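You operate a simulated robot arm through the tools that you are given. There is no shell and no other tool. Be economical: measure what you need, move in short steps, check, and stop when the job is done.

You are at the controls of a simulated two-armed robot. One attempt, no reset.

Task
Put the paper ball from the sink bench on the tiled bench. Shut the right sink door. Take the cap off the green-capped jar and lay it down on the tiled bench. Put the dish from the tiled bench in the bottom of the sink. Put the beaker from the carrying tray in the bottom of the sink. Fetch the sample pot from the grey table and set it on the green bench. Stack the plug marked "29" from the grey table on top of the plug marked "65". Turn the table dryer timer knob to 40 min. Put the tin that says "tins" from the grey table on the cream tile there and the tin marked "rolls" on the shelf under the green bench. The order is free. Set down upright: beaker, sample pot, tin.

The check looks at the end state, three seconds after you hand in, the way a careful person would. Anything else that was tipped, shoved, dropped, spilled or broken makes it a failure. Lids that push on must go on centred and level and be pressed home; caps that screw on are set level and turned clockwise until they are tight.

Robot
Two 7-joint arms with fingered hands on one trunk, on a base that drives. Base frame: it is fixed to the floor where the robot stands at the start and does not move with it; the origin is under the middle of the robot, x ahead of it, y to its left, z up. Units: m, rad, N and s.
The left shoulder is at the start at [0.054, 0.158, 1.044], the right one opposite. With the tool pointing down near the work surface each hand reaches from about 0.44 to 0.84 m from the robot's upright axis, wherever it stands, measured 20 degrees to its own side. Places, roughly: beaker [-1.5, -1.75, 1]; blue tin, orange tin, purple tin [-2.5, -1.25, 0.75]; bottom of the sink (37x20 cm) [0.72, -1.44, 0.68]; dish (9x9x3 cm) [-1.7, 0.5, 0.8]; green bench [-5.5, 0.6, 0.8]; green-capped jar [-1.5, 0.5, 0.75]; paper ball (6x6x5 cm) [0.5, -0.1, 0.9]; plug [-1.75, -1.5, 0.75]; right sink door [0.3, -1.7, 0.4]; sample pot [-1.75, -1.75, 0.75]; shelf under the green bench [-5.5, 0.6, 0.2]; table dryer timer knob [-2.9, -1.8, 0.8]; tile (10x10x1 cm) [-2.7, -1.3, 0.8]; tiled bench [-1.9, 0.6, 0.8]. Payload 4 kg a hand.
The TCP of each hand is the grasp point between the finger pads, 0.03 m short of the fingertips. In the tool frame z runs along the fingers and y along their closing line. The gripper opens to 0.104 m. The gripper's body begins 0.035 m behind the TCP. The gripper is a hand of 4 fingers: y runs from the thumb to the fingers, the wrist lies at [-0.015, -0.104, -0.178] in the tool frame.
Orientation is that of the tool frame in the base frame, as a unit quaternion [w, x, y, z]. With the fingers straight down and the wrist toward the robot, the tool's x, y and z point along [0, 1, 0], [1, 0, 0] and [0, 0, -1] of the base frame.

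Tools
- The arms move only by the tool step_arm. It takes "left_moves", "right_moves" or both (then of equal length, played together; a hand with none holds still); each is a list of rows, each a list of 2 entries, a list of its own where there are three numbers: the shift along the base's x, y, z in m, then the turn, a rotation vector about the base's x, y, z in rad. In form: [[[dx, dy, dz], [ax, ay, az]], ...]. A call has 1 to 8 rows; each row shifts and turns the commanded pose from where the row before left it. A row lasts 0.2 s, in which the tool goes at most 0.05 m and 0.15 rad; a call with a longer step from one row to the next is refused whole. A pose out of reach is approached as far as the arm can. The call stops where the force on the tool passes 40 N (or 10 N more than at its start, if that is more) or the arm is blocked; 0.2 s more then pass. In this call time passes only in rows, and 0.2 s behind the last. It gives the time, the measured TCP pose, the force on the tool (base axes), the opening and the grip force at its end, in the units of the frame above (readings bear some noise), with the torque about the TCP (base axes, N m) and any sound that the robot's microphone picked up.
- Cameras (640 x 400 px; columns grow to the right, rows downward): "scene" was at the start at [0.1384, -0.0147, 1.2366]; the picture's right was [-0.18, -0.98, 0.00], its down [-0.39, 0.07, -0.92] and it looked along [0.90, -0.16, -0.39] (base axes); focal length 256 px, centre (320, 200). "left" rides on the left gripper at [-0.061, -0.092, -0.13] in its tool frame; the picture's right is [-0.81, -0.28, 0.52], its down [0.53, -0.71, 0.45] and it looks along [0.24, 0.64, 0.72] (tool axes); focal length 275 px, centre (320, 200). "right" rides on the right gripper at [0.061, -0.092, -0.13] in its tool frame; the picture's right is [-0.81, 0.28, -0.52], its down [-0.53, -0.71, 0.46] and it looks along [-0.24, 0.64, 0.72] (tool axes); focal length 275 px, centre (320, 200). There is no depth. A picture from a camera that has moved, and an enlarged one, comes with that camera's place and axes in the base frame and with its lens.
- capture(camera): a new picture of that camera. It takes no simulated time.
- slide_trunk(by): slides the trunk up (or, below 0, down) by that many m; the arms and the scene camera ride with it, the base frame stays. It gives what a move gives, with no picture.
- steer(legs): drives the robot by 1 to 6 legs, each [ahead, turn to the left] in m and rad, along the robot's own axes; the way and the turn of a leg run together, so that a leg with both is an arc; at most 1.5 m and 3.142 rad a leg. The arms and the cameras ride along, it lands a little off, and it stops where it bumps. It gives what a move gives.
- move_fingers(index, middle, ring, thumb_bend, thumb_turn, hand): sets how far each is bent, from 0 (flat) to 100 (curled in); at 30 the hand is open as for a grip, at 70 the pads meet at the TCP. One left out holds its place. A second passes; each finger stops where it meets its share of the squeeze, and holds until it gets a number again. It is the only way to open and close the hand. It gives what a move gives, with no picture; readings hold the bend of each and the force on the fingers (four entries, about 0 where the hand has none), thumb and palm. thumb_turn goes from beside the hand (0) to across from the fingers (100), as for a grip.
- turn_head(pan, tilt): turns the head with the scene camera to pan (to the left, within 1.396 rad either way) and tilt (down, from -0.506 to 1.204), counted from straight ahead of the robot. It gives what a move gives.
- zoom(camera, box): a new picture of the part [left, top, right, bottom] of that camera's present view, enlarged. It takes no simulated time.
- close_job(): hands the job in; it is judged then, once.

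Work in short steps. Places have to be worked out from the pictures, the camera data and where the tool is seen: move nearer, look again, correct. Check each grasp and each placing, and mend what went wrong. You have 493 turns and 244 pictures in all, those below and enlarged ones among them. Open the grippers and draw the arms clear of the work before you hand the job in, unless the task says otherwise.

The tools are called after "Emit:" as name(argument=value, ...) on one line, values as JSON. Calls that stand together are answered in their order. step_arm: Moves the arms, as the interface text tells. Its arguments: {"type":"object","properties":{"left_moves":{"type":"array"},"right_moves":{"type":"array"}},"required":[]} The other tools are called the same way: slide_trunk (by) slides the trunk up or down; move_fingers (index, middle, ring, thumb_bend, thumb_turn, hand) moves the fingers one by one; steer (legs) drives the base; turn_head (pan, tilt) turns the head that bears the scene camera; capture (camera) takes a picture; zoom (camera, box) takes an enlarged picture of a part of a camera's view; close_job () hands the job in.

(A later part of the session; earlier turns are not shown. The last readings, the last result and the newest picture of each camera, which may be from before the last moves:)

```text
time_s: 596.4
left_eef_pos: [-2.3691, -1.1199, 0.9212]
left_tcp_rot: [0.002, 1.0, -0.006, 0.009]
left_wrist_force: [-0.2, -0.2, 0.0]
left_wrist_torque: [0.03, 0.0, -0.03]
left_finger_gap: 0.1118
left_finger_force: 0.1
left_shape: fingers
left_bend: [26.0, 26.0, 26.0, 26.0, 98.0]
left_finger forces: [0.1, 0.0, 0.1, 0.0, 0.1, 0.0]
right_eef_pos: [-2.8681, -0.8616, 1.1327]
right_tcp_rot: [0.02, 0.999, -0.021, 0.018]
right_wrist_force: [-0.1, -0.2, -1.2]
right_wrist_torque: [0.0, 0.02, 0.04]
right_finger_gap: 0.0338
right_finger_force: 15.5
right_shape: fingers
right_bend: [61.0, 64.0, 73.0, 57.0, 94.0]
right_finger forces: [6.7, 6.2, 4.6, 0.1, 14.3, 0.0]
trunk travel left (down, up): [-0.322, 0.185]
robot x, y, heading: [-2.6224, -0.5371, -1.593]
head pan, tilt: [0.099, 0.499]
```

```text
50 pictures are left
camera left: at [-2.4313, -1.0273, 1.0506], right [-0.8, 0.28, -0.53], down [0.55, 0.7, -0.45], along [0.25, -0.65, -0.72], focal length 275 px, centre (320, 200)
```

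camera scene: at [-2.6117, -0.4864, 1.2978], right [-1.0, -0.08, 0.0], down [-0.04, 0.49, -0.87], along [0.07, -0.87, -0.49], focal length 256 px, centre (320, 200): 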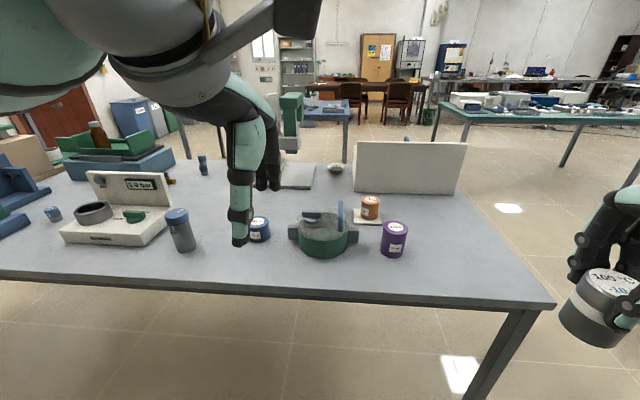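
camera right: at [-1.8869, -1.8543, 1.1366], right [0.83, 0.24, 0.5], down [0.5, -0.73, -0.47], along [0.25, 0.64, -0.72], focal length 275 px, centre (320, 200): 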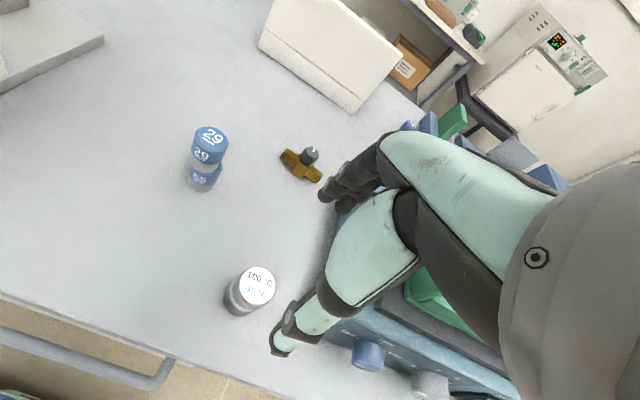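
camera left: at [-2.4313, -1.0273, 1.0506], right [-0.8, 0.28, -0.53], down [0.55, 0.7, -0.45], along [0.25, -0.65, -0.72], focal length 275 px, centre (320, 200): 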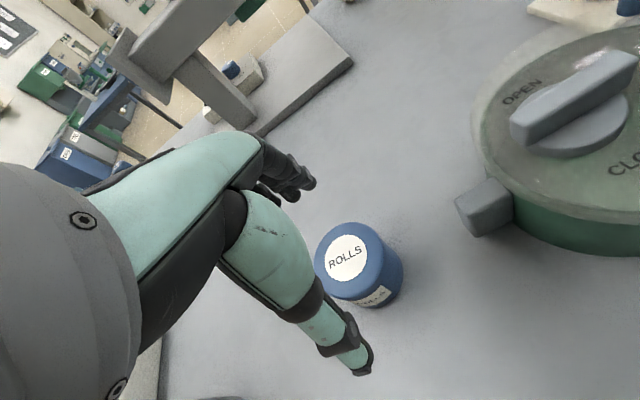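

Thumb and fingers clear the tin. I lower to grip height and close.

Emit:
step_arm(left_moves=[[[0, -0.008, -0.03], [0, 0, 0]], [[0, 0, -0.04], [0, 0, 0]]])

Emit:
move_fingers(hand="left", index=44, middle=44, ring=44, thumb_bend=44)

Emit:
move_fingers(hand="left", index=62, middle=62, ring=64, thumb_bend=60)

Emit:
step_arm(left_moves=[[[0, 0, 0.02], [0, 0, 0]], [[0, 0, 0.04], [0, 0, 0]], [[0, 0, 0.045], [0, 0, 0]], [[0, 0, 0.045], [0, 0, 0]], [[0, 0, 0.045], [0, 0, 0]], [[0, 0, 0.045], [0, 0, 0]]])

Emit:
capture(camera="scene")

```text
time_s: 597.0
left_eef_pos: [-2.368, -1.1286, 0.8519]
left_tcp_rot: [0.003, 1.0, -0.007, 0.008]
left_wrist_force: [0.1, -0.4, -0.3]
left_wrist_torque: [-0.04, 0.01, -0.02]
left_finger_gap: 0.112
left_finger_force: 0.0
left_shape: fingers
left_bend: [26.0, 26.0, 26.0, 26.0, 98.0]
left_finger forces: [0.0, 0.1, 0.1, 0.0, 0.0, 0.0]
right_eef_pos: [-2.8683, -0.8634, 1.1322]
right_tcp_rot: [0.02, 0.999, -0.021, 0.019]
right_wrist_force: [0.4, 0.4, -1.5]
right_wrist_torque: [0.01, 0.01, 0.0]
right_finger_gap: 0.0338
right_finger_force: 15.8
right_shape: fingers
right_bend: [61.0, 64.0, 73.0, 57.0, 94.0]
right_finger forces: [6.7, 6.2, 4.6, 0.0, 14.2, 0.1]
trunk travel left (down, up): [-0.322, 0.185]
robot x, y, heading: [-2.6261, -0.5384, -1.587]
head pan, tilt: [0.099, 0.499]
```

```text
time_s: 598.0
left_eef_pos: [-2.3673, -1.1278, 0.853]
left_tcp_rot: [0.003, 1.0, -0.007, 0.009]
left_wrist_force: [0.0, 1.2, -0.8]
left_wrist_torque: [0.0, 0.01, 0.01]
left_finger_gap: 0.0686
left_finger_force: 0.5
left_shape: fingers
left_bend: [44.0, 44.0, 44.0, 43.0, 97.0]
left_finger forces: [0.0, 0.0, 0.0, 0.1, 0.5, 0.1]
right_eef_pos: [-2.867, -0.8605, 1.1335]
right_tcp_rot: [0.02, 0.999, -0.02, 0.019]
right_wrist_force: [-0.5, -0.4, -1.2]
right_wrist_torque: [0.0, 0.04, -0.02]
right_finger_gap: 0.0337
right_finger_force: 15.9
right_shape: fingers
right_bend: [61.0, 64.0, 73.0, 57.0, 94.0]
right_finger forces: [6.7, 6.2, 4.6, 0.1, 14.3, 0.1]
trunk travel left (down, up): [-0.322, 0.185]
robot x, y, heading: [-2.6197, -0.5411, -1.593]
head pan, tilt: [0.099, 0.499]
```

```text
time_s: 599.0
left_eef_pos: [-2.3679, -1.128, 0.853]
left_tcp_rot: [0.002, 1.0, -0.007, 0.009]
left_wrist_force: [0.1, -1.5, 2.3]
left_wrist_torque: [-0.15, -0.02, -0.03]
left_finger_gap: 0.0614
left_finger_force: 18.4
left_shape: fingers
left_bend: [53.0, 54.0, 57.0, 45.0, 94.0]
left_finger forces: [5.6, 8.1, 5.1, 0.1, 18.8, 0.1]
right_eef_pos: [-2.8696, -0.8604, 1.133]
right_tcp_rot: [0.02, 0.999, -0.021, 0.018]
right_wrist_force: [-0.6, 0.5, -1.4]
right_wrist_torque: [-0.02, 0.01, -0.03]
right_finger_gap: 0.0338
right_finger_force: 16.1
right_shape: fingers
right_bend: [61.0, 64.0, 73.0, 57.0, 94.0]
right_finger forces: [6.7, 6.2, 4.7, 0.0, 14.3, 0.1]
trunk travel left (down, up): [-0.322, 0.185]
robot x, y, heading: [-2.6202, -0.5418, -1.596]
head pan, tilt: [0.099, 0.499]
```

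```text
time_s: 600.4
left_eef_pos: [-2.3683, -1.1271, 1.0937]
left_tcp_rot: [0.002, 1.0, -0.007, 0.01]
left_wrist_force: [0.7, 0.6, -1.8]
left_wrist_torque: [-0.02, 0.01, 0.01]
left_finger_gap: 0.0612
left_finger_force: 18.2
left_shape: fingers
left_bend: [53.0, 54.0, 58.0, 45.0, 94.0]
left_finger forces: [5.4, 7.5, 5.0, 0.0, 18.7, 0.0]
right_eef_pos: [-2.8693, -0.8599, 1.1318]
right_tcp_rot: [0.02, 0.999, -0.02, 0.018]
right_wrist_force: [-0.9, 0.1, -1.0]
right_wrist_torque: [-0.04, -0.01, 0.04]
right_finger_gap: 0.0338
right_finger_force: 15.7
right_shape: fingers
right_bend: [61.0, 64.0, 73.0, 57.0, 94.0]
right_finger forces: [6.7, 6.2, 4.7, 0.0, 14.1, 0.0]
trunk travel left (down, up): [-0.322, 0.185]
robot x, y, heading: [-2.6209, -0.5413, -1.592]
head pan, tilt: [0.099, 0.499]
```

```text
49 pictures are left
camera scene: at [-2.6152, -0.6757, 1.2979], right [-1.0, -0.08, 0.0], down [-0.04, 0.49, -0.87], along [0.07, -0.87, -0.49], focal length 256 px, centre (320, 200)
```

scene: 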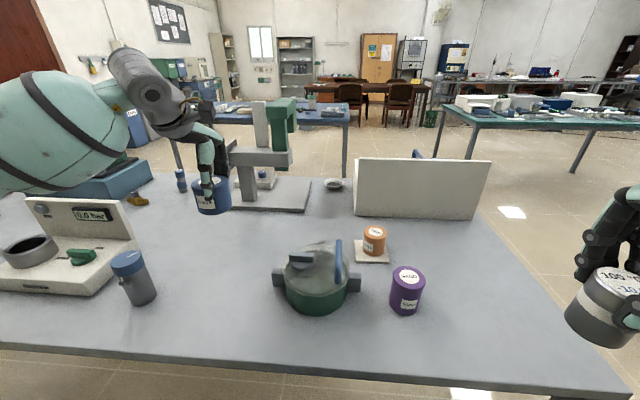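

Both items are held. I retract, back off, and drive west along the aisle to the green bench.

Emit:
step_arm(left_moves=[[[-0.01, 0.035, 0.01], [0, 0, 0]], [[-0.01, 0.035, 0.01], [0, 0, 0]], [[-0.01, 0.035, 0.01], [0, 0, 0]], [[-0.01, 0.035, 0.01], [0, 0, 0]], [[-0.01, 0.035, 0.01], [0, 0, 0]]])

Emit:
steer(legs=[[-0.2, 0], [0, -1.55], [1.5, 0]])

Emit:
turn_head(pan=-0.4, tilt=0.4)

Emit:
capture(camera="scene")

```text
time_s: 601.6
left_eef_pos: [-2.4201, -0.9532, 1.1444]
left_tcp_rot: [0.002, 1.0, -0.007, 0.009]
left_wrist_force: [0.0, 0.0, -1.0]
left_wrist_torque: [0.0, 0.01, 0.02]
left_finger_gap: 0.0614
left_finger_force: 18.2
left_shape: fingers
left_bend: [53.0, 54.0, 58.0, 45.0, 94.0]
left_finger forces: [5.5, 7.5, 5.1, 0.0, 18.8, 0.0]
right_eef_pos: [-2.8691, -0.86, 1.1324]
right_tcp_rot: [0.02, 0.999, -0.021, 0.019]
right_wrist_force: [0.5, -0.6, -2.1]
right_wrist_torque: [0.01, -0.01, -0.01]
right_finger_gap: 0.0338
right_finger_force: 16.1
right_shape: fingers
right_bend: [61.0, 64.0, 73.0, 57.0, 94.0]
right_finger forces: [6.6, 6.1, 4.6, 0.0, 14.3, 0.0]
trunk travel left (down, up): [-0.322, 0.185]
robot x, y, heading: [-2.6215, -0.542, -1.592]
head pan, tilt: [0.099, 0.499]
```

```text
time_s: 615.1
left_eef_pos: [-4.5114, -0.6189, 1.1428]
left_tcp_rot: [0.008, 0.725, -0.689, 0.004]
left_wrist_force: [-0.1, -0.4, -1.1]
left_wrist_torque: [0.02, 0.04, 0.0]
left_finger_gap: 0.0603
left_finger_force: 17.9
left_shape: fingers
left_bend: [53.0, 54.0, 58.0, 45.0, 94.0]
left_finger forces: [5.6, 7.4, 5.3, 0.0, 17.9, 0.0]
right_eef_pos: [-4.4469, -0.1638, 1.1321]
right_tcp_rot: [0.027, 0.715, -0.698, 0.0]
right_wrist_force: [-0.4, 0.6, -1.4]
right_wrist_torque: [0.01, -0.02, -0.04]
right_finger_gap: 0.0336
right_finger_force: 13.6
right_shape: fingers
right_bend: [61.0, 64.0, 73.0, 57.0, 94.0]
right_finger forces: [6.2, 5.9, 4.2, 0.1, 13.4, 0.0]
trunk travel left (down, up): [-0.322, 0.185]
robot x, y, heading: [-4.1109, -0.3886, -3.097]
head pan, tilt: [0.099, 0.499]
```

```text
time_s: 616.0
left_eef_pos: [-4.4972, -0.6185, 1.1481]
left_tcp_rot: [0.012, 0.725, -0.689, 0.002]
left_wrist_force: [-0.4, -1.0, -1.0]
left_wrist_torque: [-0.03, 0.03, 0.05]
left_finger_gap: 0.0604
left_finger_force: 19.0
left_shape: fingers
left_bend: [54.0, 55.0, 58.0, 45.0, 94.0]
left_finger forces: [5.8, 7.4, 5.5, 0.0, 18.4, 0.0]
right_eef_pos: [-4.4394, -0.1615, 1.1443]
right_tcp_rot: [0.043, 0.71, -0.703, -0.003]
right_wrist_force: [-0.9, -0.5, -1.2]
right_wrist_torque: [0.0, 0.02, 0.01]
right_finger_gap: 0.0335
right_finger_force: 16.1
right_shape: fingers
right_bend: [61.0, 64.0, 73.0, 57.0, 94.0]
right_finger forces: [6.5, 6.1, 4.5, 0.1, 14.3, 0.0]
trunk travel left (down, up): [-0.322, 0.185]
robot x, y, heading: [-4.1076, -0.3886, -3.098]
head pan, tilt: [-0.4, 0.4]
```

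```text
48 pictures are left
camera scene: at [-4.243, -0.357, 1.3071], right [0.35, 0.94, 0.0], down [0.38, -0.14, -0.92], along [-0.86, 0.32, -0.4], focal length 256 px, centre (320, 200)
```

scene: 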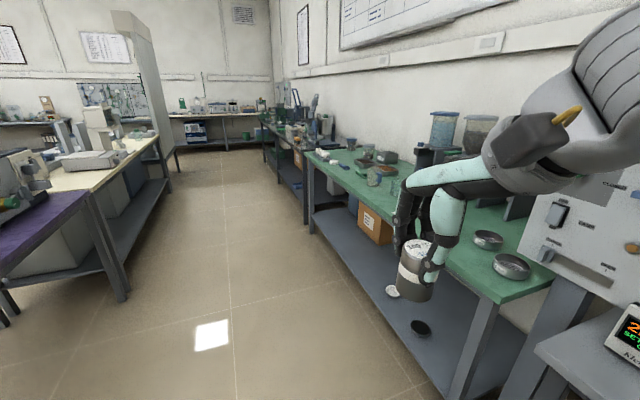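

The green bench starts at x≈-4.6; its shelf has a box and some lids. I drive to x≈-5.25, turn to face it and look.

Emit:
steer(legs=[[1.14, 0], [0, -1.6]])

Emit:
turn_head(pan=0.0, tilt=0.65)

Emit:
capture(camera="scene")

```text
time_s: 626.6
left_eef_pos: [-5.4453, -0.042, 1.1474]
left_tcp_rot: [-0.009, -0.007, 1.0, 0.009]
left_wrist_force: [0.0, -0.4, -0.4]
left_wrist_torque: [0.01, 0.0, 0.01]
left_finger_gap: 0.0601
left_finger_force: 17.2
left_shape: fingers
left_bend: [54.0, 55.0, 58.0, 45.0, 94.0]
left_finger forces: [5.6, 6.9, 5.5, 0.0, 17.0, 0.1]
right_eef_pos: [-4.9909, -0.1163, 1.1424]
right_tcp_rot: [-0.02, 0.006, 1.0, 0.017]
right_wrist_force: [0.6, -0.5, -0.9]
right_wrist_torque: [0.0, 0.0, 0.03]
right_finger_gap: 0.0335
right_finger_force: 15.0
right_shape: fingers
right_bend: [61.0, 64.0, 73.0, 57.0, 94.0]
right_finger forces: [6.2, 5.7, 4.0, 0.0, 13.1, 0.0]
trunk travel left (down, up): [-0.322, 0.185]
robot x, y, heading: [-5.2417, -0.4378, 1.573]
head pan, tilt: [-0.4, 0.4]
```

```text
time_s: 627.5
left_eef_pos: [-5.4461, -0.0549, 1.1518]
left_tcp_rot: [-0.009, -0.008, 1.0, 0.014]
left_wrist_force: [-0.5, -0.4, -2.1]
left_wrist_torque: [0.01, 0.0, -0.01]
left_finger_gap: 0.0599
left_finger_force: 18.9
left_shape: fingers
left_bend: [54.0, 55.0, 58.0, 45.0, 94.0]
left_finger forces: [5.9, 7.2, 5.7, 0.0, 18.2, 0.0]
right_eef_pos: [-4.9923, -0.1299, 1.1495]
right_tcp_rot: [-0.023, 0.007, 0.999, 0.025]
right_wrist_force: [-1.0, 0.5, -0.5]
right_wrist_torque: [0.01, -0.02, -0.01]
right_finger_gap: 0.0335
right_finger_force: 15.6
right_shape: fingers
right_bend: [61.0, 64.0, 73.0, 57.0, 94.0]
right_finger forces: [6.8, 6.0, 4.8, 0.0, 14.0, 0.0]
trunk travel left (down, up): [-0.322, 0.185]
robot x, y, heading: [-5.2407, -0.4402, 1.577]
head pan, tilt: [0.0, 0.649]
```

```text
47 pictures are left
camera scene: at [-5.2404, -0.3028, 1.2847], right [1.0, 0.0, 0.0], down [0.0, -0.61, -0.79], along [0.0, 0.79, -0.61], focal length 256 px, centre (320, 200)
```

scene: 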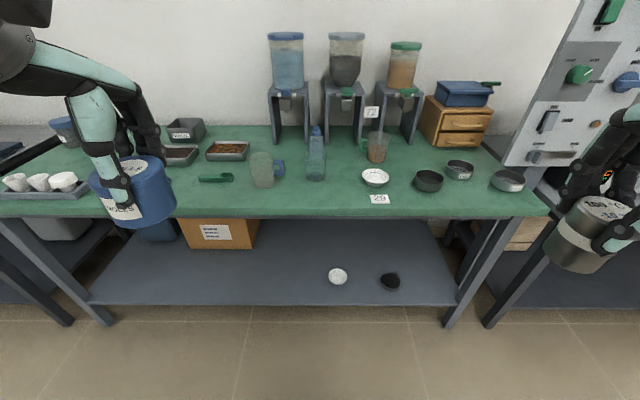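

Free places: pot at ≈[-5.15,0.36] on the bench front (between bottle and dish), tin on the shelf at ≈[-5.45,0.43]. I move forward 0.28, turn left 0.17 and bring the pot over its spot.

Emit:
steer(legs=[[0.28, 0], [0, 0.17]])

Emit:
step_arm(right_moves=[[[-0.01, 0.01, 0], [-0.015, 0.015, -0.03]], [[-0.01, 0.01, 0], [-0.015, 0.015, -0.03]], [[-0.01, 0.01, 0], [-0.015, 0.01, -0.03]]])

Emit:
capture(camera="scene")

```text
time_s: 630.3
left_eef_pos: [-5.5075, 0.1899, 1.1516]
left_tcp_rot: [-0.012, -0.091, 0.996, 0.013]
left_wrist_force: [0.8, -0.6, -1.0]
left_wrist_torque: [0.02, 0.0, -0.01]
left_finger_gap: 0.06
left_finger_force: 18.3
left_shape: fingers
left_bend: [54.0, 55.0, 58.0, 45.0, 94.0]
left_finger forces: [5.9, 7.2, 5.8, 0.0, 18.1, 0.0]
right_eef_pos: [-5.0483, 0.1947, 1.1506]
right_tcp_rot: [-0.021, -0.079, 0.997, 0.015]
right_wrist_force: [0.3, 0.7, -0.7]
right_wrist_torque: [0.0, 0.01, -0.01]
right_finger_gap: 0.0334
right_finger_force: 15.7
right_shape: fingers
right_bend: [61.0, 64.0, 73.0, 57.0, 94.0]
right_finger forces: [6.8, 6.0, 4.6, 0.0, 13.9, 0.0]
trunk travel left (down, up): [-0.322, 0.185]
robot x, y, heading: [-5.246, -0.1554, 1.741]
head pan, tilt: [0.0, 0.649]
```

```text
time_s: 631.1
left_eef_pos: [-5.5063, 0.1754, 1.1557]
left_tcp_rot: [-0.01, -0.092, 0.996, 0.021]
left_wrist_force: [0.6, -1.0, -0.6]
left_wrist_torque: [0.01, 0.01, 0.01]
left_finger_gap: 0.06
left_finger_force: 18.8
left_shape: fingers
left_bend: [54.0, 55.0, 58.0, 45.0, 94.0]
left_finger forces: [6.0, 7.3, 5.8, 0.0, 18.2, 0.1]
right_eef_pos: [-5.0783, 0.2113, 1.1532]
right_tcp_rot: [-0.041, -0.035, 0.999, 0.002]
right_wrist_force: [-0.5, 0.1, -0.4]
right_wrist_torque: [0.0, 0.0, -0.02]
right_finger_gap: 0.0333
right_finger_force: 15.7
right_shape: fingers
right_bend: [61.0, 64.0, 73.0, 57.0, 94.0]
right_finger forces: [6.6, 6.1, 4.5, 0.0, 14.3, 0.0]
trunk travel left (down, up): [-0.322, 0.185]
robot x, y, heading: [-5.2395, -0.155, 1.745]
head pan, tilt: [0.0, 0.649]
```

```text
46 pictures are left
camera scene: at [-5.2637, -0.0217, 1.2846], right [0.98, 0.17, 0.0], down [0.11, -0.61, -0.79], along [-0.14, 0.78, -0.61], focal length 256 px, centre (320, 200)
```

scene: 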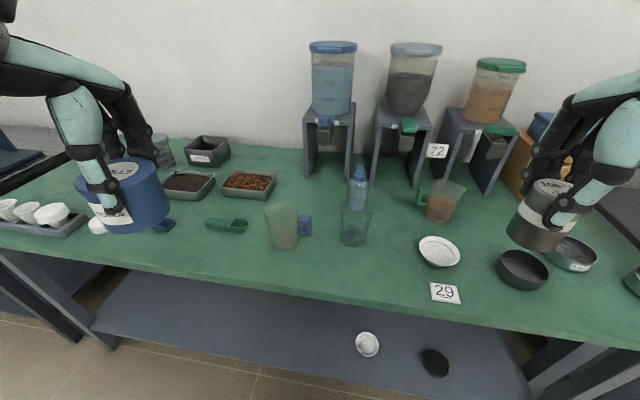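

I fix the hand's tilt and move the pot over ≈[-5.165,0.35], then lower.

Emit:
step_arm(right_moves=[[[-0.0145, 0.0265, -0.02], [0, -0.02, 0]], [[-0.0145, 0.0265, -0.025], [0, -0.02, 0]], [[-0.0145, 0.0265, -0.03], [0, -0.02, 0]], [[-0.0145, 0.0265, -0.035], [0, -0.02, 0]], [[-0.0145, 0.0265, -0.035], [0, 0, 0]], [[-0.0145, 0.0265, -0.035], [0, 0, 0]]])

Emit:
capture(camera="scene")

```text
time_s: 632.5
left_eef_pos: [-5.5072, 0.1777, 1.1539]
left_tcp_rot: [-0.012, -0.092, 0.996, 0.019]
left_wrist_force: [0.8, 0.7, -1.8]
left_wrist_torque: [0.02, 0.0, 0.01]
left_finger_gap: 0.0598
left_finger_force: 18.4
left_shape: fingers
left_bend: [54.0, 55.0, 58.0, 45.0, 94.0]
left_finger forces: [6.0, 7.2, 5.8, 0.1, 18.0, 0.0]
right_eef_pos: [-5.1607, 0.3714, 0.9731]
right_tcp_rot: [-0.002, -0.034, 0.999, 0.0]
right_wrist_force: [-0.3, -0.3, -1.1]
right_wrist_torque: [-0.01, 0.01, -0.02]
right_finger_gap: 0.033
right_finger_force: 15.6
right_shape: fingers
right_bend: [61.0, 64.0, 73.0, 57.0, 94.0]
right_finger forces: [6.5, 6.0, 4.1, 0.0, 13.6, 0.1]
trunk travel left (down, up): [-0.322, 0.185]
robot x, y, heading: [-5.2411, -0.1538, 1.741]
head pan, tilt: [0.0, 0.649]
```

```text
45 pictures are left
camera scene: at [-5.2636, -0.0181, 1.2842], right [0.99, 0.17, 0.0], down [0.11, -0.61, -0.79], along [-0.14, 0.78, -0.62], focal length 256 px, centre (320, 200)
```

scene: 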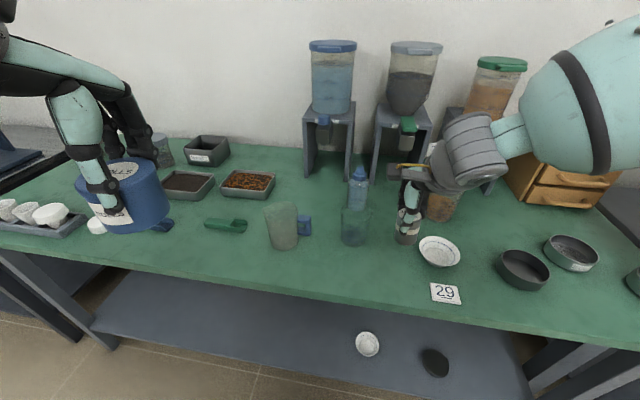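

Position is good. I lower toward the bench.

Emit:
step_arm(right_moves=[[[0, 0, -0.04], [0, 0, 0]], [[0, 0, -0.04], [0, 0, 0]], [[0, 0, -0.03], [0, 0, 0]]])

Emit:
zoom(camera="scene", box=[320, 180, 480, 310])

```text
time_s: 633.3
left_eef_pos: [-5.5063, 0.1711, 1.1567]
left_tcp_rot: [-0.013, -0.091, 0.996, 0.022]
left_wrist_force: [-0.4, -1.5, -0.8]
left_wrist_torque: [0.06, 0.0, 0.01]
left_finger_gap: 0.0598
left_finger_force: 18.3
left_shape: fingers
left_bend: [54.0, 55.0, 58.0, 45.0, 94.0]
left_finger forces: [5.9, 7.3, 5.9, 0.0, 18.2, 0.0]
right_eef_pos: [-5.1616, 0.3682, 0.8685]
right_tcp_rot: [-0.003, -0.033, 0.999, 0.005]
right_wrist_force: [2.7, 1.5, 10.7]
right_wrist_torque: [0.14, 0.07, -0.02]
right_finger_gap: 0.0332
right_finger_force: 18.8
right_shape: fingers
right_bend: [62.0, 64.0, 73.0, 58.0, 94.0]
right_finger forces: [8.5, 7.4, 6.5, 0.0, 15.0, 0.1]
trunk travel left (down, up): [-0.322, 0.185]
robot x, y, heading: [-5.2395, -0.1573, 1.742]
head pan, tilt: [0.0, 0.649]
```

```text
3.08 times, centred on (400, 245) of scene
camera zoom: at [-5.2625, -0.0234, 1.2851], right [0.98, 0.17, 0.0], down [0.11, -0.6, -0.79], along [-0.14, 0.78, -0.61], focal length 787 px, centre (74, 62)
```

zoom: 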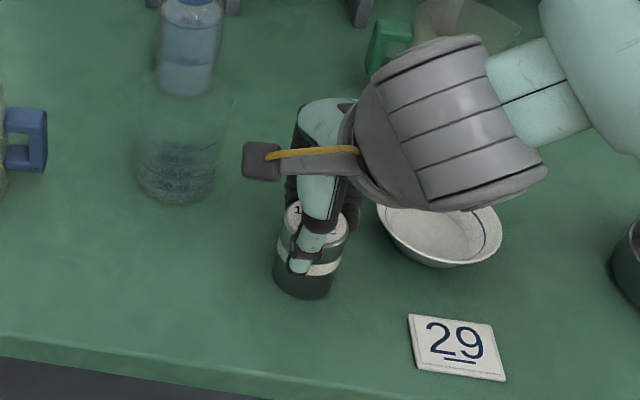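

Contact made (≈11 N), pot upright. I ease up 3 mm and release.

Emit:
step_arm(right_moves=[[[0, 0, 0.004], [0, 0, 0]]])

Emit:
move_fingers(hand="right", index=55, middle=57, ring=60, thumb_bend=52)

Emit:
move_fingers(hand="right", index=36, middle=36, ring=36, thumb_bend=34)

Emit:
step_arm(right_moves=[[[0, 0, 0.02], [0, 0, 0]], [[0, 0, 0.04], [0, 0, 0]], [[0, 0, 0.045], [0, 0, 0]], [[0, 0, 0.045], [0, 0, 0]], [[0.02, -0.03, 0.03], [0, 0, 0]], [[0.02, -0.035, 0.02], [0, 0, 0]], [[0.02, -0.035, 0.02], [0, 0, 0]]])

Emit:
capture(camera="scene")

```text
time_s: 633.7
left_eef_pos: [-5.5074, 0.1763, 1.1553]
left_tcp_rot: [-0.013, -0.092, 0.996, 0.021]
left_wrist_force: [0.3, 0.0, -1.3]
left_wrist_torque: [-0.02, 0.0, 0.0]
left_finger_gap: 0.0601
left_finger_force: 18.4
left_shape: fingers
left_bend: [54.0, 55.0, 58.0, 45.0, 94.0]
left_finger forces: [5.8, 7.3, 5.8, 0.0, 18.2, 0.0]
right_eef_pos: [-5.1631, 0.3691, 0.8678]
right_tcp_rot: [-0.001, -0.035, 0.999, 0.001]
right_wrist_force: [0.3, 1.4, 6.3]
right_wrist_torque: [0.15, 0.07, -0.05]
right_finger_gap: 0.0338
right_finger_force: 17.7
right_shape: fingers
right_bend: [62.0, 64.0, 73.0, 58.0, 94.0]
right_finger forces: [8.2, 7.3, 5.6, 0.1, 14.4, 0.0]
trunk travel left (down, up): [-0.322, 0.185]
robot x, y, heading: [-5.2361, -0.1525, 1.745]
head pan, tilt: [0.0, 0.649]
```

```text
time_s: 634.7
left_eef_pos: [-5.5062, 0.1753, 1.1554]
left_tcp_rot: [-0.013, -0.091, 0.996, 0.02]
left_wrist_force: [-0.2, -0.2, -2.0]
left_wrist_torque: [0.0, 0.02, -0.01]
left_finger_gap: 0.0599
left_finger_force: 18.4
left_shape: fingers
left_bend: [54.0, 55.0, 58.0, 45.0, 94.0]
left_finger forces: [5.9, 7.3, 5.8, 0.0, 18.1, 0.0]
right_eef_pos: [-5.1629, 0.3698, 0.8696]
right_tcp_rot: [-0.002, -0.034, 0.999, 0.0]
right_wrist_force: [-0.2, -0.7, 0.9]
right_wrist_torque: [-0.01, -0.01, 0.0]
right_finger_gap: 0.0432
right_finger_force: 0.2
right_shape: fingers
right_bend: [55.0, 56.0, 60.0, 52.0, 97.0]
right_finger forces: [0.0, 0.1, 0.1, 0.0, 0.3, 0.0]
trunk travel left (down, up): [-0.322, 0.185]
robot x, y, heading: [-5.2402, -0.1508, 1.745]
head pan, tilt: [0.0, 0.649]
```

```text
time_s: 635.7
left_eef_pos: [-5.5073, 0.1748, 1.1563]
left_tcp_rot: [-0.013, -0.092, 0.996, 0.019]
left_wrist_force: [-0.4, -0.9, -1.2]
left_wrist_torque: [0.02, 0.01, -0.04]
left_finger_gap: 0.0597
left_finger_force: 17.9
left_shape: fingers
left_bend: [54.0, 55.0, 58.0, 45.0, 94.0]
left_finger forces: [5.9, 7.3, 5.8, 0.0, 18.3, 0.0]
right_eef_pos: [-5.1638, 0.3689, 0.8692]
right_tcp_rot: [-0.002, -0.035, 0.999, 0.0]
right_wrist_force: [-0.3, 0.4, 0.1]
right_wrist_torque: [0.0, 0.01, 0.02]
right_finger_gap: 0.0902
right_finger_force: 0.2
right_shape: fingers
right_bend: [36.0, 36.0, 36.0, 34.0, 97.0]
right_finger forces: [0.0, 0.1, 0.0, 0.0, 0.0, 0.1]
trunk travel left (down, up): [-0.322, 0.185]
robot x, y, heading: [-5.2389, -0.1569, 1.746]
head pan, tilt: [0.0, 0.649]
```

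```text
time_s: 637.3
left_eef_pos: [-5.5063, 0.1738, 1.1565]
left_tcp_rot: [-0.013, -0.093, 0.995, 0.021]
left_wrist_force: [-0.2, -0.1, -1.3]
left_wrist_torque: [-0.02, -0.03, 0.0]
left_finger_gap: 0.0595
left_finger_force: 18.7
left_shape: fingers
left_bend: [54.0, 55.0, 58.0, 45.0, 94.0]
left_finger forces: [5.9, 7.3, 5.8, 0.0, 18.1, 0.1]
right_eef_pos: [-5.1066, 0.2689, 1.0875]
right_tcp_rot: [-0.002, -0.034, 0.999, 0.001]
right_wrist_force: [-0.1, 0.5, -0.5]
right_wrist_torque: [-0.01, 0.02, -0.03]
right_finger_gap: 0.0904
right_finger_force: 0.1
right_shape: fingers
right_bend: [36.0, 36.0, 36.0, 34.0, 97.0]
right_finger forces: [0.1, 0.0, 0.0, 0.0, 0.0, 0.0]
trunk travel left (down, up): [-0.322, 0.185]
robot x, y, heading: [-5.2378, -0.1534, 1.747]
head pan, tilt: [0.0, 0.649]
```

```text
43 pictures are left
camera scene: at [-5.2622, -0.0225, 1.2848], right [0.98, 0.17, 0.0], down [0.11, -0.6, -0.79], along [-0.14, 0.78, -0.61], focal length 256 px, centre (320, 200)
```

scene: 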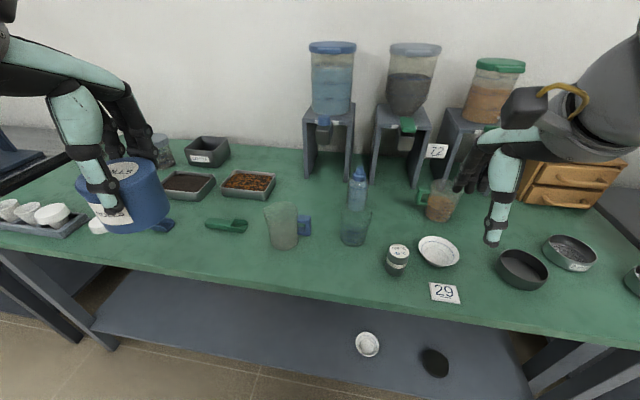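

The sample pot stands on the green bench. Now the tin: I straighten, back off 0.27 m, lower the trunk fully and extend the left arm ahead before lowering in front of the bench.

Emit:
steer(legs=[[-0.27, 0], [0, -0.17]])

Emit:
slide_trunk(by=-0.32)

Emit:
step_arm(left_moves=[[[0, 0.03, -0.03], [-0.01, 0, -0.02]], [[0, 0.03, -0.03], [-0.01, 0, -0.02]], [[0, 0.03, -0.03], [-0.01, 0, 0]], [[0, 0.03, -0.035], [0, 0, 0]], [[0, 0.02, -0.04], [0, 0, 0]], [[0, 0, -0.045], [0, 0, 0]], [[0, 0, -0.045], [0, 0, 0]], [[0, 0, -0.045], [0, 0, 0]]])

Emit:
capture(camera="scene")

```text
time_s: 640.1
left_eef_pos: [-5.3985, -0.0545, 1.1567]
left_tcp_rot: [-0.01, -0.003, 1.0, 0.021]
left_wrist_force: [1.1, -0.3, -1.2]
left_wrist_torque: [0.0, -0.01, -0.01]
left_finger_gap: 0.0599
left_finger_force: 19.0
left_shape: fingers
left_bend: [54.0, 55.0, 58.0, 45.0, 94.0]
left_finger forces: [5.8, 7.2, 5.9, 0.1, 18.0, 0.0]
right_eef_pos: [-4.9878, -0.0301, 1.0874]
right_tcp_rot: [-0.002, 0.054, 0.999, 0.001]
right_wrist_force: [-0.2, -1.1, -0.2]
right_wrist_torque: [0.01, -0.01, -0.03]
right_finger_gap: 0.0905
right_finger_force: 0.1
right_shape: fingers
right_bend: [36.0, 36.0, 36.0, 34.0, 97.0]
right_finger forces: [0.1, 0.1, 0.0, 0.0, 0.1, 0.1]
trunk travel left (down, up): [-0.322, 0.185]
robot x, y, heading: [-5.1942, -0.428, 1.571]
head pan, tilt: [0.0, 0.649]
```

```text
time_s: 643.3
left_eef_pos: [-5.3978, -0.0695, 0.8421]
left_tcp_rot: [-0.011, -0.004, 1.0, 0.027]
left_wrist_force: [-0.7, -0.3, -0.9]
left_wrist_torque: [0.04, -0.03, -0.02]
left_finger_gap: 0.0597
left_finger_force: 18.8
left_shape: fingers
left_bend: [54.0, 55.0, 58.0, 45.0, 94.0]
left_finger forces: [5.9, 7.4, 5.9, 0.0, 18.2, 0.0]
right_eef_pos: [-4.9869, -0.044, 0.7726]
right_tcp_rot: [-0.002, 0.054, 0.999, 0.007]
right_wrist_force: [0.8, 0.2, 0.6]
right_wrist_torque: [0.04, -0.04, 0.01]
right_finger_gap: 0.0905
right_finger_force: 0.0
right_shape: fingers
right_bend: [36.0, 36.0, 36.0, 34.0, 97.0]
right_finger forces: [0.1, 0.0, 0.0, 0.0, 0.0, 0.0]
trunk travel left (down, up): [-0.002, 0.505]
robot x, y, heading: [-5.1949, -0.4219, 1.571]
head pan, tilt: [0.0, 0.649]
```

```text
time_s: 645.1
left_eef_pos: [-5.3989, 0.0725, 0.5409]
left_tcp_rot: [-0.01, 0.016, 1.0, 0.012]
left_wrist_force: [1.1, -0.2, -1.3]
left_wrist_torque: [0.04, -0.06, 0.0]
left_finger_gap: 0.0597
left_finger_force: 18.1
left_shape: fingers
left_bend: [54.0, 55.0, 58.0, 45.0, 94.0]
left_finger forces: [5.8, 7.1, 5.9, 0.0, 17.6, 0.0]
right_eef_pos: [-4.9876, -0.0444, 0.7728]
right_tcp_rot: [-0.001, 0.054, 0.998, 0.007]
right_wrist_force: [-0.2, -0.1, -0.4]
right_wrist_torque: [-0.01, -0.02, -0.01]
right_finger_gap: 0.0907
right_finger_force: 0.0
right_shape: fingers
right_bend: [36.0, 36.0, 36.0, 34.0, 97.0]
right_finger forces: [0.1, 0.0, 0.0, 0.0, 0.1, 0.1]
trunk travel left (down, up): [-0.002, 0.505]
robot x, y, heading: [-5.1929, -0.4214, 1.566]
head pan, tilt: [0.0, 0.649]
```

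```text
42 pictures are left
camera scene: at [-5.1936, -0.2931, 0.966], right [1.0, 0.0, 0.0], down [0.0, -0.62, -0.79], along [0.0, 0.79, -0.62], focal length 256 px, centre (320, 200)
```

scene: 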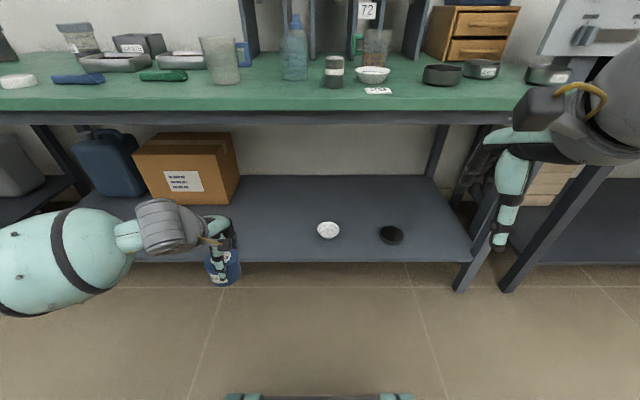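

The arm reaches low well. I raise the right hand clear, lower the tin to just above shelf height, still in front of the bench.

Emit:
step_arm(left_moves=[[[0, 0, -0.045], [0, 0, 0]], [[0, 0, -0.045], [0, 0, 0]], [[0, 0, -0.045], [0, 0, 0]], [[0, 0, -0.04], [0, 0, 0]], [[0, 0, -0.035], [0, 0, 0]]], right_moves=[[[0, -0.015, 0.045], [0, 0, 0]], [[0, -0.015, 0.045], [0, 0, 0]], [[0, -0.015, 0.045], [0, 0, 0]], [[0, -0.015, 0.045], [0, 0, 0]], [[0, -0.015, 0.045], [0, 0, 0]]])

Emit:
capture(camera="scene")

```text
time_s: 646.3
left_eef_pos: [-5.3972, 0.0719, 0.3478]
left_tcp_rot: [-0.006, 0.018, 1.0, 0.012]
left_wrist_force: [0.0, 0.9, 0.1]
left_wrist_torque: [-0.05, 0.02, -0.03]
left_finger_gap: 0.0596
left_finger_force: 17.9
left_shape: fingers
left_bend: [54.0, 55.0, 58.0, 45.0, 94.0]
left_finger forces: [5.8, 7.1, 5.8, 0.0, 17.4, 0.0]
left hand out of reach, approached as far as the arm can: row 5
right_eef_pos: [-4.9879, -0.1183, 0.9975]
right_tcp_rot: [-0.002, 0.054, 0.999, 0.007]
right_wrist_force: [0.1, -0.3, 0.9]
right_wrist_torque: [0.0, 0.01, -0.02]
right_finger_gap: 0.0907
right_finger_force: 0.2
right_shape: fingers
right_bend: [36.0, 36.0, 36.0, 34.0, 97.0]
right_finger forces: [0.1, 0.0, 0.1, 0.0, 0.0, 0.0]
trunk travel left (down, up): [-0.002, 0.505]
robot x, y, heading: [-5.1952, -0.4244, 1.574]
head pan, tilt: [0.0, 0.649]
```

```text
41 pictures are left
camera scene: at [-5.1939, -0.2939, 0.9661], right [1.0, 0.0, 0.0], down [0.0, -0.61, -0.79], along [0.0, 0.79, -0.61], focal length 256 px, centre (320, 200)
```

scene: 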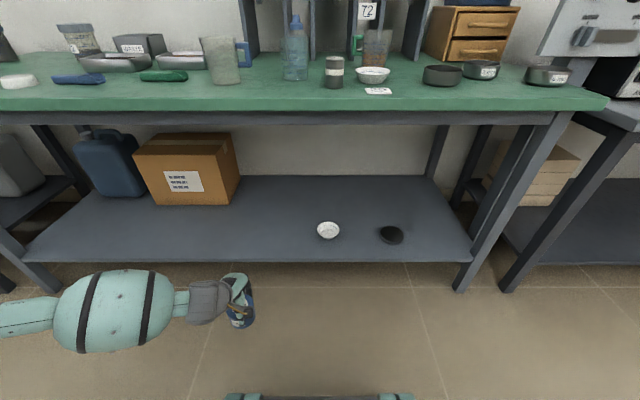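

The tin clears the shelf (base ≈0.295 > 0.2). I extend the arm forward under the bench at this height.

Emit:
step_arm(left_moves=[[[0, 0.035, 0.0], [0, 0, 0]], [[0, 0.035, 0], [0, 0, 0]], [[0, 0.035, 0], [0, 0, 0]], [[0, 0.035, 0], [0, 0, 0]], [[0, 0.035, 0], [0, 0, 0]], [[0, 0.035, -0.01], [0, 0, 0]], [[0, 0.02, -0.01], [0, 0, 0]]])

Emit:
capture(camera="scene")

```text
time_s: 647.9
left_eef_pos: [-5.3968, 0.308, 0.3255]
left_tcp_rot: [-0.01, 0.017, 1.0, 0.013]
left_wrist_force: [-0.8, 0.0, -1.2]
left_wrist_torque: [-0.01, -0.02, 0.01]
left_finger_gap: 0.0594
left_finger_force: 17.6
left_shape: fingers
left_bend: [54.0, 55.0, 58.0, 45.0, 94.0]
left_finger forces: [5.6, 7.0, 5.9, 0.0, 17.4, 0.2]
right_eef_pos: [-4.9879, -0.1164, 0.9958]
right_tcp_rot: [-0.003, 0.054, 0.999, 0.006]
right_wrist_force: [0.2, -0.5, 0.3]
right_wrist_torque: [-0.02, -0.03, 0.0]
right_finger_gap: 0.0906
right_finger_force: 0.0
right_shape: fingers
right_bend: [36.0, 36.0, 36.0, 34.0, 97.0]
right_finger forces: [0.0, 0.0, 0.0, 0.1, 0.0, 0.0]
trunk travel left (down, up): [-0.002, 0.505]
robot x, y, heading: [-5.1927, -0.4226, 1.566]
head pan, tilt: [0.0, 0.649]
```

```text
40 pictures are left
camera scene: at [-5.1932, -0.293, 0.9659], right [1.0, 0.0, 0.0], down [0.0, -0.62, -0.79], along [0.0, 0.79, -0.62], focal length 256 px, centre (320, 200)
```

scene: 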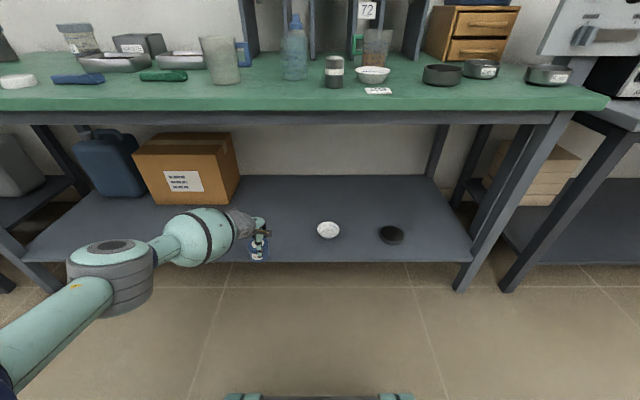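

Reach is fine. I drive forward 0.13 m so the tin is over the shelf, then lower.

Emit:
steer(legs=[[0.13, 0]])

Emit:
step_arm(left_moves=[[[0, 0, -0.025], [0, 0, 0]], [[0, 0, -0.025], [0, 0, 0]]])

Emit:
capture(camera="scene")

Emit:
capture(camera="left")

```text
time_s: 649.2
left_eef_pos: [-5.3965, 0.4365, 0.323]
left_tcp_rot: [-0.01, 0.018, 1.0, 0.01]
left_wrist_force: [0.6, -0.6, -1.5]
left_wrist_torque: [-0.04, -0.02, 0.03]
left_finger_gap: 0.0595
left_finger_force: 17.7
left_shape: fingers
left_bend: [54.0, 55.0, 58.0, 45.0, 94.0]
left_finger forces: [5.7, 7.0, 5.9, 0.0, 17.3, 0.1]
right_eef_pos: [-4.9867, 0.0131, 0.9952]
right_tcp_rot: [-0.002, 0.055, 0.998, 0.005]
right_wrist_force: [0.2, 0.6, 0.4]
right_wrist_torque: [-0.01, -0.02, 0.0]
right_finger_gap: 0.0904
right_finger_force: 0.0
right_shape: fingers
right_bend: [36.0, 36.0, 36.0, 34.0, 97.0]
right_finger forces: [0.0, 0.0, 0.0, 0.0, 0.1, 0.0]
trunk travel left (down, up): [-0.002, 0.505]
robot x, y, heading: [-5.1966, -0.2954, 1.568]
head pan, tilt: [0.0, 0.649]
```

```text
time_s: 649.8
left_eef_pos: [-5.3952, 0.4367, 0.2936]
left_tcp_rot: [-0.009, 0.017, 1.0, 0.019]
left_wrist_force: [0.7, -0.3, -0.7]
left_wrist_torque: [0.0, -0.01, 0.0]
left_finger_gap: 0.0594
left_finger_force: 19.0
left_shape: fingers
left_bend: [54.0, 55.0, 58.0, 45.0, 94.0]
left_finger forces: [6.0, 7.1, 6.1, 0.0, 18.1, 0.1]
left hand out of reach, approached as far as the arm can: row 2
right_eef_pos: [-4.9876, -0.0022, 0.9991]
right_tcp_rot: [-0.002, 0.055, 0.998, 0.013]
right_wrist_force: [-0.3, 0.3, -0.1]
right_wrist_torque: [-0.03, -0.02, 0.02]
right_finger_gap: 0.0908
right_finger_force: 0.0
right_shape: fingers
right_bend: [36.0, 36.0, 36.0, 34.0, 97.0]
right_finger forces: [0.1, 0.0, 0.0, 0.0, 0.1, 0.0]
trunk travel left (down, up): [-0.002, 0.505]
robot x, y, heading: [-5.1977, -0.2963, 1.572]
head pan, tilt: [0.0, 0.649]
```

```text
39 pictures are left
camera scene: at [-5.1932, -0.1658, 0.9661], right [1.0, 0.0, 0.0], down [0.0, -0.61, -0.79], along [0.0, 0.79, -0.61], focal length 256 px, centre (320, 200)
```

scene: 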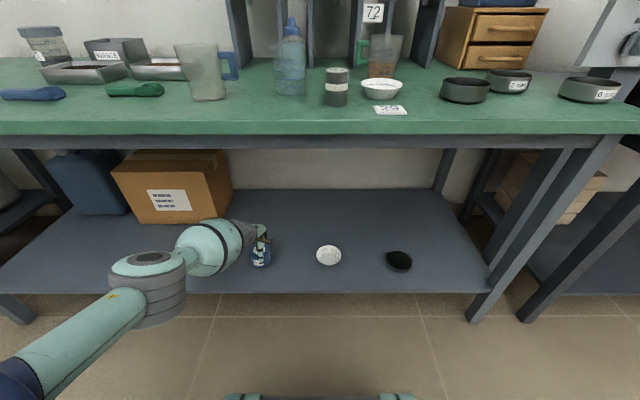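

```text
38 pictures are left
camera left: at [-5.3349, 0.3384, 0.4201], right [0.79, -0.28, -0.54], down [-0.57, -0.68, -0.47], along [-0.23, 0.68, -0.7], focal length 275 px, centre (320, 200)
```

left: 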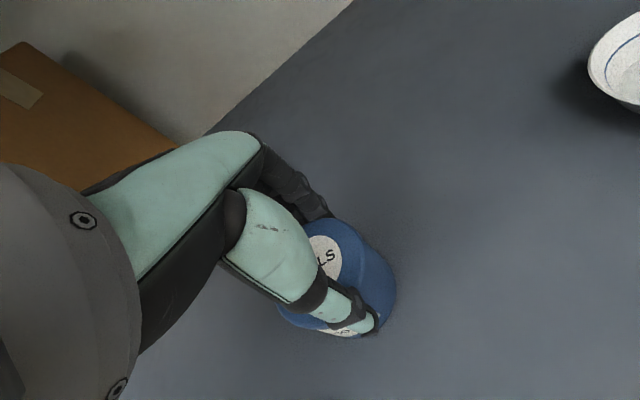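

Limit reached ~2.5 cm above the shelf (shelf ≈0.215). Further extension allowed lower heights, so I back the base 0.09 m and extend the arm while lowering.

Emit:
steer(legs=[[-0.09, 0]])

Emit:
step_arm(left_moves=[[[0, 0.025, 0], [-0.01, 0, 0]], [[0, 0.025, 0], [-0.01, 0, 0]], [[0, 0.025, -0.005], [0, 0, 0]], [[0, 0.015, -0.01], [0, 0, 0]], [[0, 0, -0.01], [0, 0, 0]]])

```text
time_s: 650.9
left_eef_pos: [-5.3969, 0.3465, 0.2958]
left_tcp_rot: [-0.01, 0.016, 1.0, 0.018]
left_wrist_force: [-0.2, 1.1, -1.2]
left_wrist_torque: [0.0, -0.01, -0.03]
left_finger_gap: 0.0599
left_finger_force: 19.1
left_shape: fingers
left_bend: [54.0, 55.0, 58.0, 45.0, 94.0]
left_finger forces: [6.0, 7.0, 6.2, 0.0, 17.9, 0.0]
right_eef_pos: [-4.9889, -0.091, 1.0007]
right_tcp_rot: [-0.002, 0.054, 0.998, 0.015]
right_wrist_force: [-0.1, -0.4, 0.0]
right_wrist_torque: [0.04, -0.02, -0.01]
right_finger_gap: 0.0907
right_finger_force: 0.0
right_shape: fingers
right_bend: [36.0, 36.0, 36.0, 34.0, 97.0]
right_finger forces: [0.1, 0.1, 0.0, 0.0, 0.0, 0.0]
trunk travel left (down, up): [-0.002, 0.505]
robot x, y, heading: [-5.1941, -0.382, 1.572]
head pan, tilt: [0.0, 0.649]
```

```text
time_s: 652.1
left_eef_pos: [-5.3935, 0.3509, 0.295]
left_tcp_rot: [-0.009, 0.016, 1.0, 0.014]
left_wrist_force: [0.4, -0.2, -1.1]
left_wrist_torque: [-0.01, 0.01, 0.0]
left_finger_gap: 0.0598
left_finger_force: 18.5
left_shape: fingers
left_bend: [54.0, 55.0, 58.0, 45.0, 94.0]
left_finger forces: [6.0, 7.0, 6.2, 0.0, 17.6, 0.0]
left hand out of reach, approached as far as the arm can: row 1, 2, 3, 4, 5
right_eef_pos: [-4.9879, -0.1027, 1.0035]
right_tcp_rot: [-0.003, 0.054, 0.998, 0.019]
right_wrist_force: [-0.4, 1.6, 0.3]
right_wrist_torque: [0.0, 0.0, -0.02]
right_finger_gap: 0.0907
right_finger_force: 0.0
right_shape: fingers
right_bend: [36.0, 36.0, 36.0, 34.0, 97.0]
right_finger forces: [0.0, 0.1, 0.1, 0.0, 0.0, 0.0]
trunk travel left (down, up): [-0.002, 0.505]
robot x, y, heading: [-5.1941, -0.3875, 1.561]
head pan, tilt: [0.0, 0.649]
```

That is the arm's length limit; the best depth should be nearer. I pull the arm back 0.11, then drive forward to compensate, and lower.

Emit:
step_arm(left_moves=[[[0, -0.03, 0.005], [0, 0, 0]], [[0, -0.03, 0], [0, 0, 0]], [[0, -0.03, 0], [0, 0, 0]], [[0, -0.02, 0], [0, 0, 0]]])

Emit:
steer(legs=[[0.19, 0]])

Emit:
step_arm(left_moves=[[[0, 0, -0.012], [0, 0, 0]], [[0, 0, -0.012], [0, 0, 0]], [[0, 0, -0.01], [0, 0, 0]]])

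```text
time_s: 653.1
left_eef_pos: [-5.3939, 0.2339, 0.3068]
left_tcp_rot: [-0.009, 0.017, 1.0, 0.014]
left_wrist_force: [-0.2, -0.3, -0.9]
left_wrist_torque: [0.03, -0.03, 0.04]
left_finger_gap: 0.0594
left_finger_force: 18.1
left_shape: fingers
left_bend: [54.0, 55.0, 58.0, 45.0, 94.0]
left_finger forces: [5.7, 6.7, 6.1, 0.1, 16.9, 0.0]
right_eef_pos: [-4.9878, -0.103, 1.0036]
right_tcp_rot: [-0.001, 0.054, 0.998, 0.019]
right_wrist_force: [-0.4, -0.6, 0.0]
right_wrist_torque: [0.02, 0.03, -0.03]
right_finger_gap: 0.0908
right_finger_force: 0.0
right_shape: fingers
right_bend: [36.0, 36.0, 36.0, 34.0, 97.0]
right_finger forces: [0.0, 0.0, 0.0, 0.0, 0.0, 0.0]
trunk travel left (down, up): [-0.002, 0.505]
robot x, y, heading: [-5.1947, -0.3828, 1.573]
head pan, tilt: [0.0, 0.649]
```

```text
time_s: 654.7
left_eef_pos: [-5.3926, 0.4225, 0.3043]
left_tcp_rot: [-0.01, 0.017, 1.0, 0.013]
left_wrist_force: [0.3, 0.5, -1.2]
left_wrist_torque: [-0.04, -0.02, 0.01]
left_finger_gap: 0.0597
left_finger_force: 17.4
left_shape: fingers
left_bend: [54.0, 55.0, 58.0, 45.0, 94.0]
left_finger forces: [5.7, 6.7, 6.1, 0.1, 16.9, 0.0]
right_eef_pos: [-4.9876, 0.0866, 1.0034]
right_tcp_rot: [-0.003, 0.054, 0.998, 0.018]
right_wrist_force: [0.5, 0.3, -0.7]
right_wrist_torque: [-0.01, 0.03, -0.03]
right_finger_gap: 0.0907
right_finger_force: 0.1
right_shape: fingers
right_bend: [36.0, 36.0, 36.0, 34.0, 97.0]
right_finger forces: [0.1, 0.1, 0.0, 0.0, 0.0, 0.1]
trunk travel left (down, up): [-0.002, 0.505]
robot x, y, heading: [-5.1976, -0.1959, 1.568]
head pan, tilt: [0.0, 0.649]
```

```text
time_s: 655.6
left_eef_pos: [-5.3919, 0.4222, 0.2916]
left_tcp_rot: [-0.007, 0.016, 0.999, 0.031]
left_wrist_force: [-0.3, -0.3, -1.3]
left_wrist_torque: [0.01, -0.02, 0.0]
left_finger_gap: 0.0602
left_finger_force: 19.0
left_shape: fingers
left_bend: [55.0, 56.0, 59.0, 45.0, 94.0]
left_finger forces: [6.3, 7.3, 6.5, 0.1, 17.9, 0.0]
right_eef_pos: [-4.9862, 0.0614, 1.0092]
right_tcp_rot: [-0.002, 0.053, 0.998, 0.032]
right_wrist_force: [-0.8, 0.0, -0.7]
right_wrist_torque: [-0.02, 0.01, 0.01]
right_finger_gap: 0.0909
right_finger_force: 0.1
right_shape: fingers
right_bend: [36.0, 36.0, 36.0, 34.0, 97.0]
right_finger forces: [0.0, 0.0, 0.0, 0.0, 0.0, 0.1]
trunk travel left (down, up): [-0.002, 0.505]
robot x, y, heading: [-5.1926, -0.1993, 1.572]
head pan, tilt: [0.0, 0.649]
stopped in row 3 (left hand): the force on the tool passed its limit at 42 N (the readings are from after the stop); the commanded pose is now the measured one
```

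Contact with the shelf (42 N). I check from the cameras whether the tin is down and level.

Emit:
capture(camera="left")

Emit:
zoom(camera="scene", box=[180, 180, 340, 310])

```text
37 pictures are left
camera left: at [-5.3322, 0.3197, 0.4154], right [0.79, -0.27, -0.55], down [-0.56, -0.67, -0.49], along [-0.23, 0.7, -0.68], focal length 275 px, centre (320, 200)
```

left: 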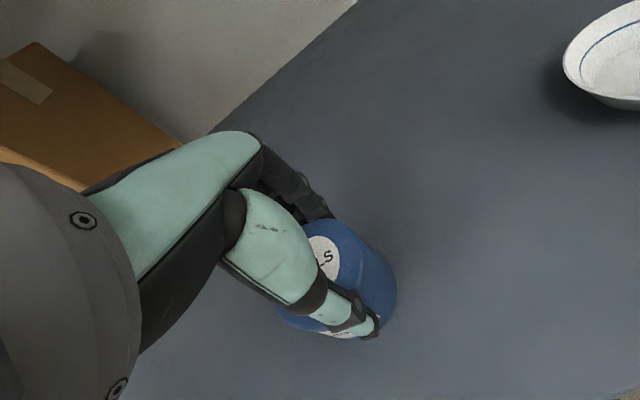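

```text
3.08 times, centred on (260, 245) of scene
camera zoom: at [-5.1936, -0.0664, 0.9657], right [1.0, 0.0, 0.0], down [0.0, -0.62, -0.79], along [0.0, 0.79, -0.62], focal length 787 px, centre (505, 62)
```

zoom: 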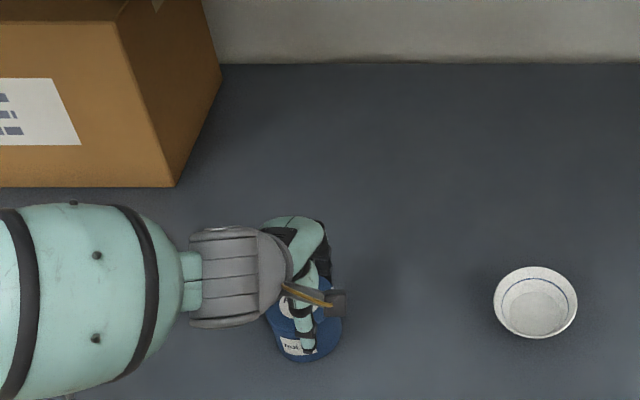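

The hand sprang back a little. I lower again gently until light contact.

Emit:
step_arm(left_moves=[[[0, 0, -0.005], [-0.02, 0, 0]], [[0, 0, -0.004], [-0.02, 0, 0]]])

```text
time_s: 656.2
left_eef_pos: [-5.3912, 0.4244, 0.2895]
left_tcp_rot: [-0.007, 0.016, 1.0, 0.016]
left_wrist_force: [-1.6, -3.5, 26.3]
left_wrist_torque: [0.14, 0.22, 0.06]
left_finger_gap: 0.0608
left_finger_force: 21.7
left_shape: fingers
left_bend: [56.0, 55.0, 59.0, 44.0, 94.0]
left_finger forces: [5.6, 7.7, 7.3, 0.1, 22.9, 0.1]
right_eef_pos: [-4.9857, 0.0581, 1.0105]
right_tcp_rot: [-0.003, 0.054, 0.998, 0.033]
right_wrist_force: [0.5, -0.2, 0.1]
right_wrist_torque: [0.03, -0.02, -0.02]
right_finger_gap: 0.0908
right_finger_force: 0.0
right_shape: fingers
right_bend: [36.0, 36.0, 36.0, 34.0, 97.0]
right_finger forces: [0.0, 0.0, 0.0, 0.1, 0.1, 0.0]
trunk travel left (down, up): [-0.002, 0.505]
robot x, y, heading: [-5.1927, -0.1991, 1.563]
head pan, tilt: [0.0, 0.649]
```

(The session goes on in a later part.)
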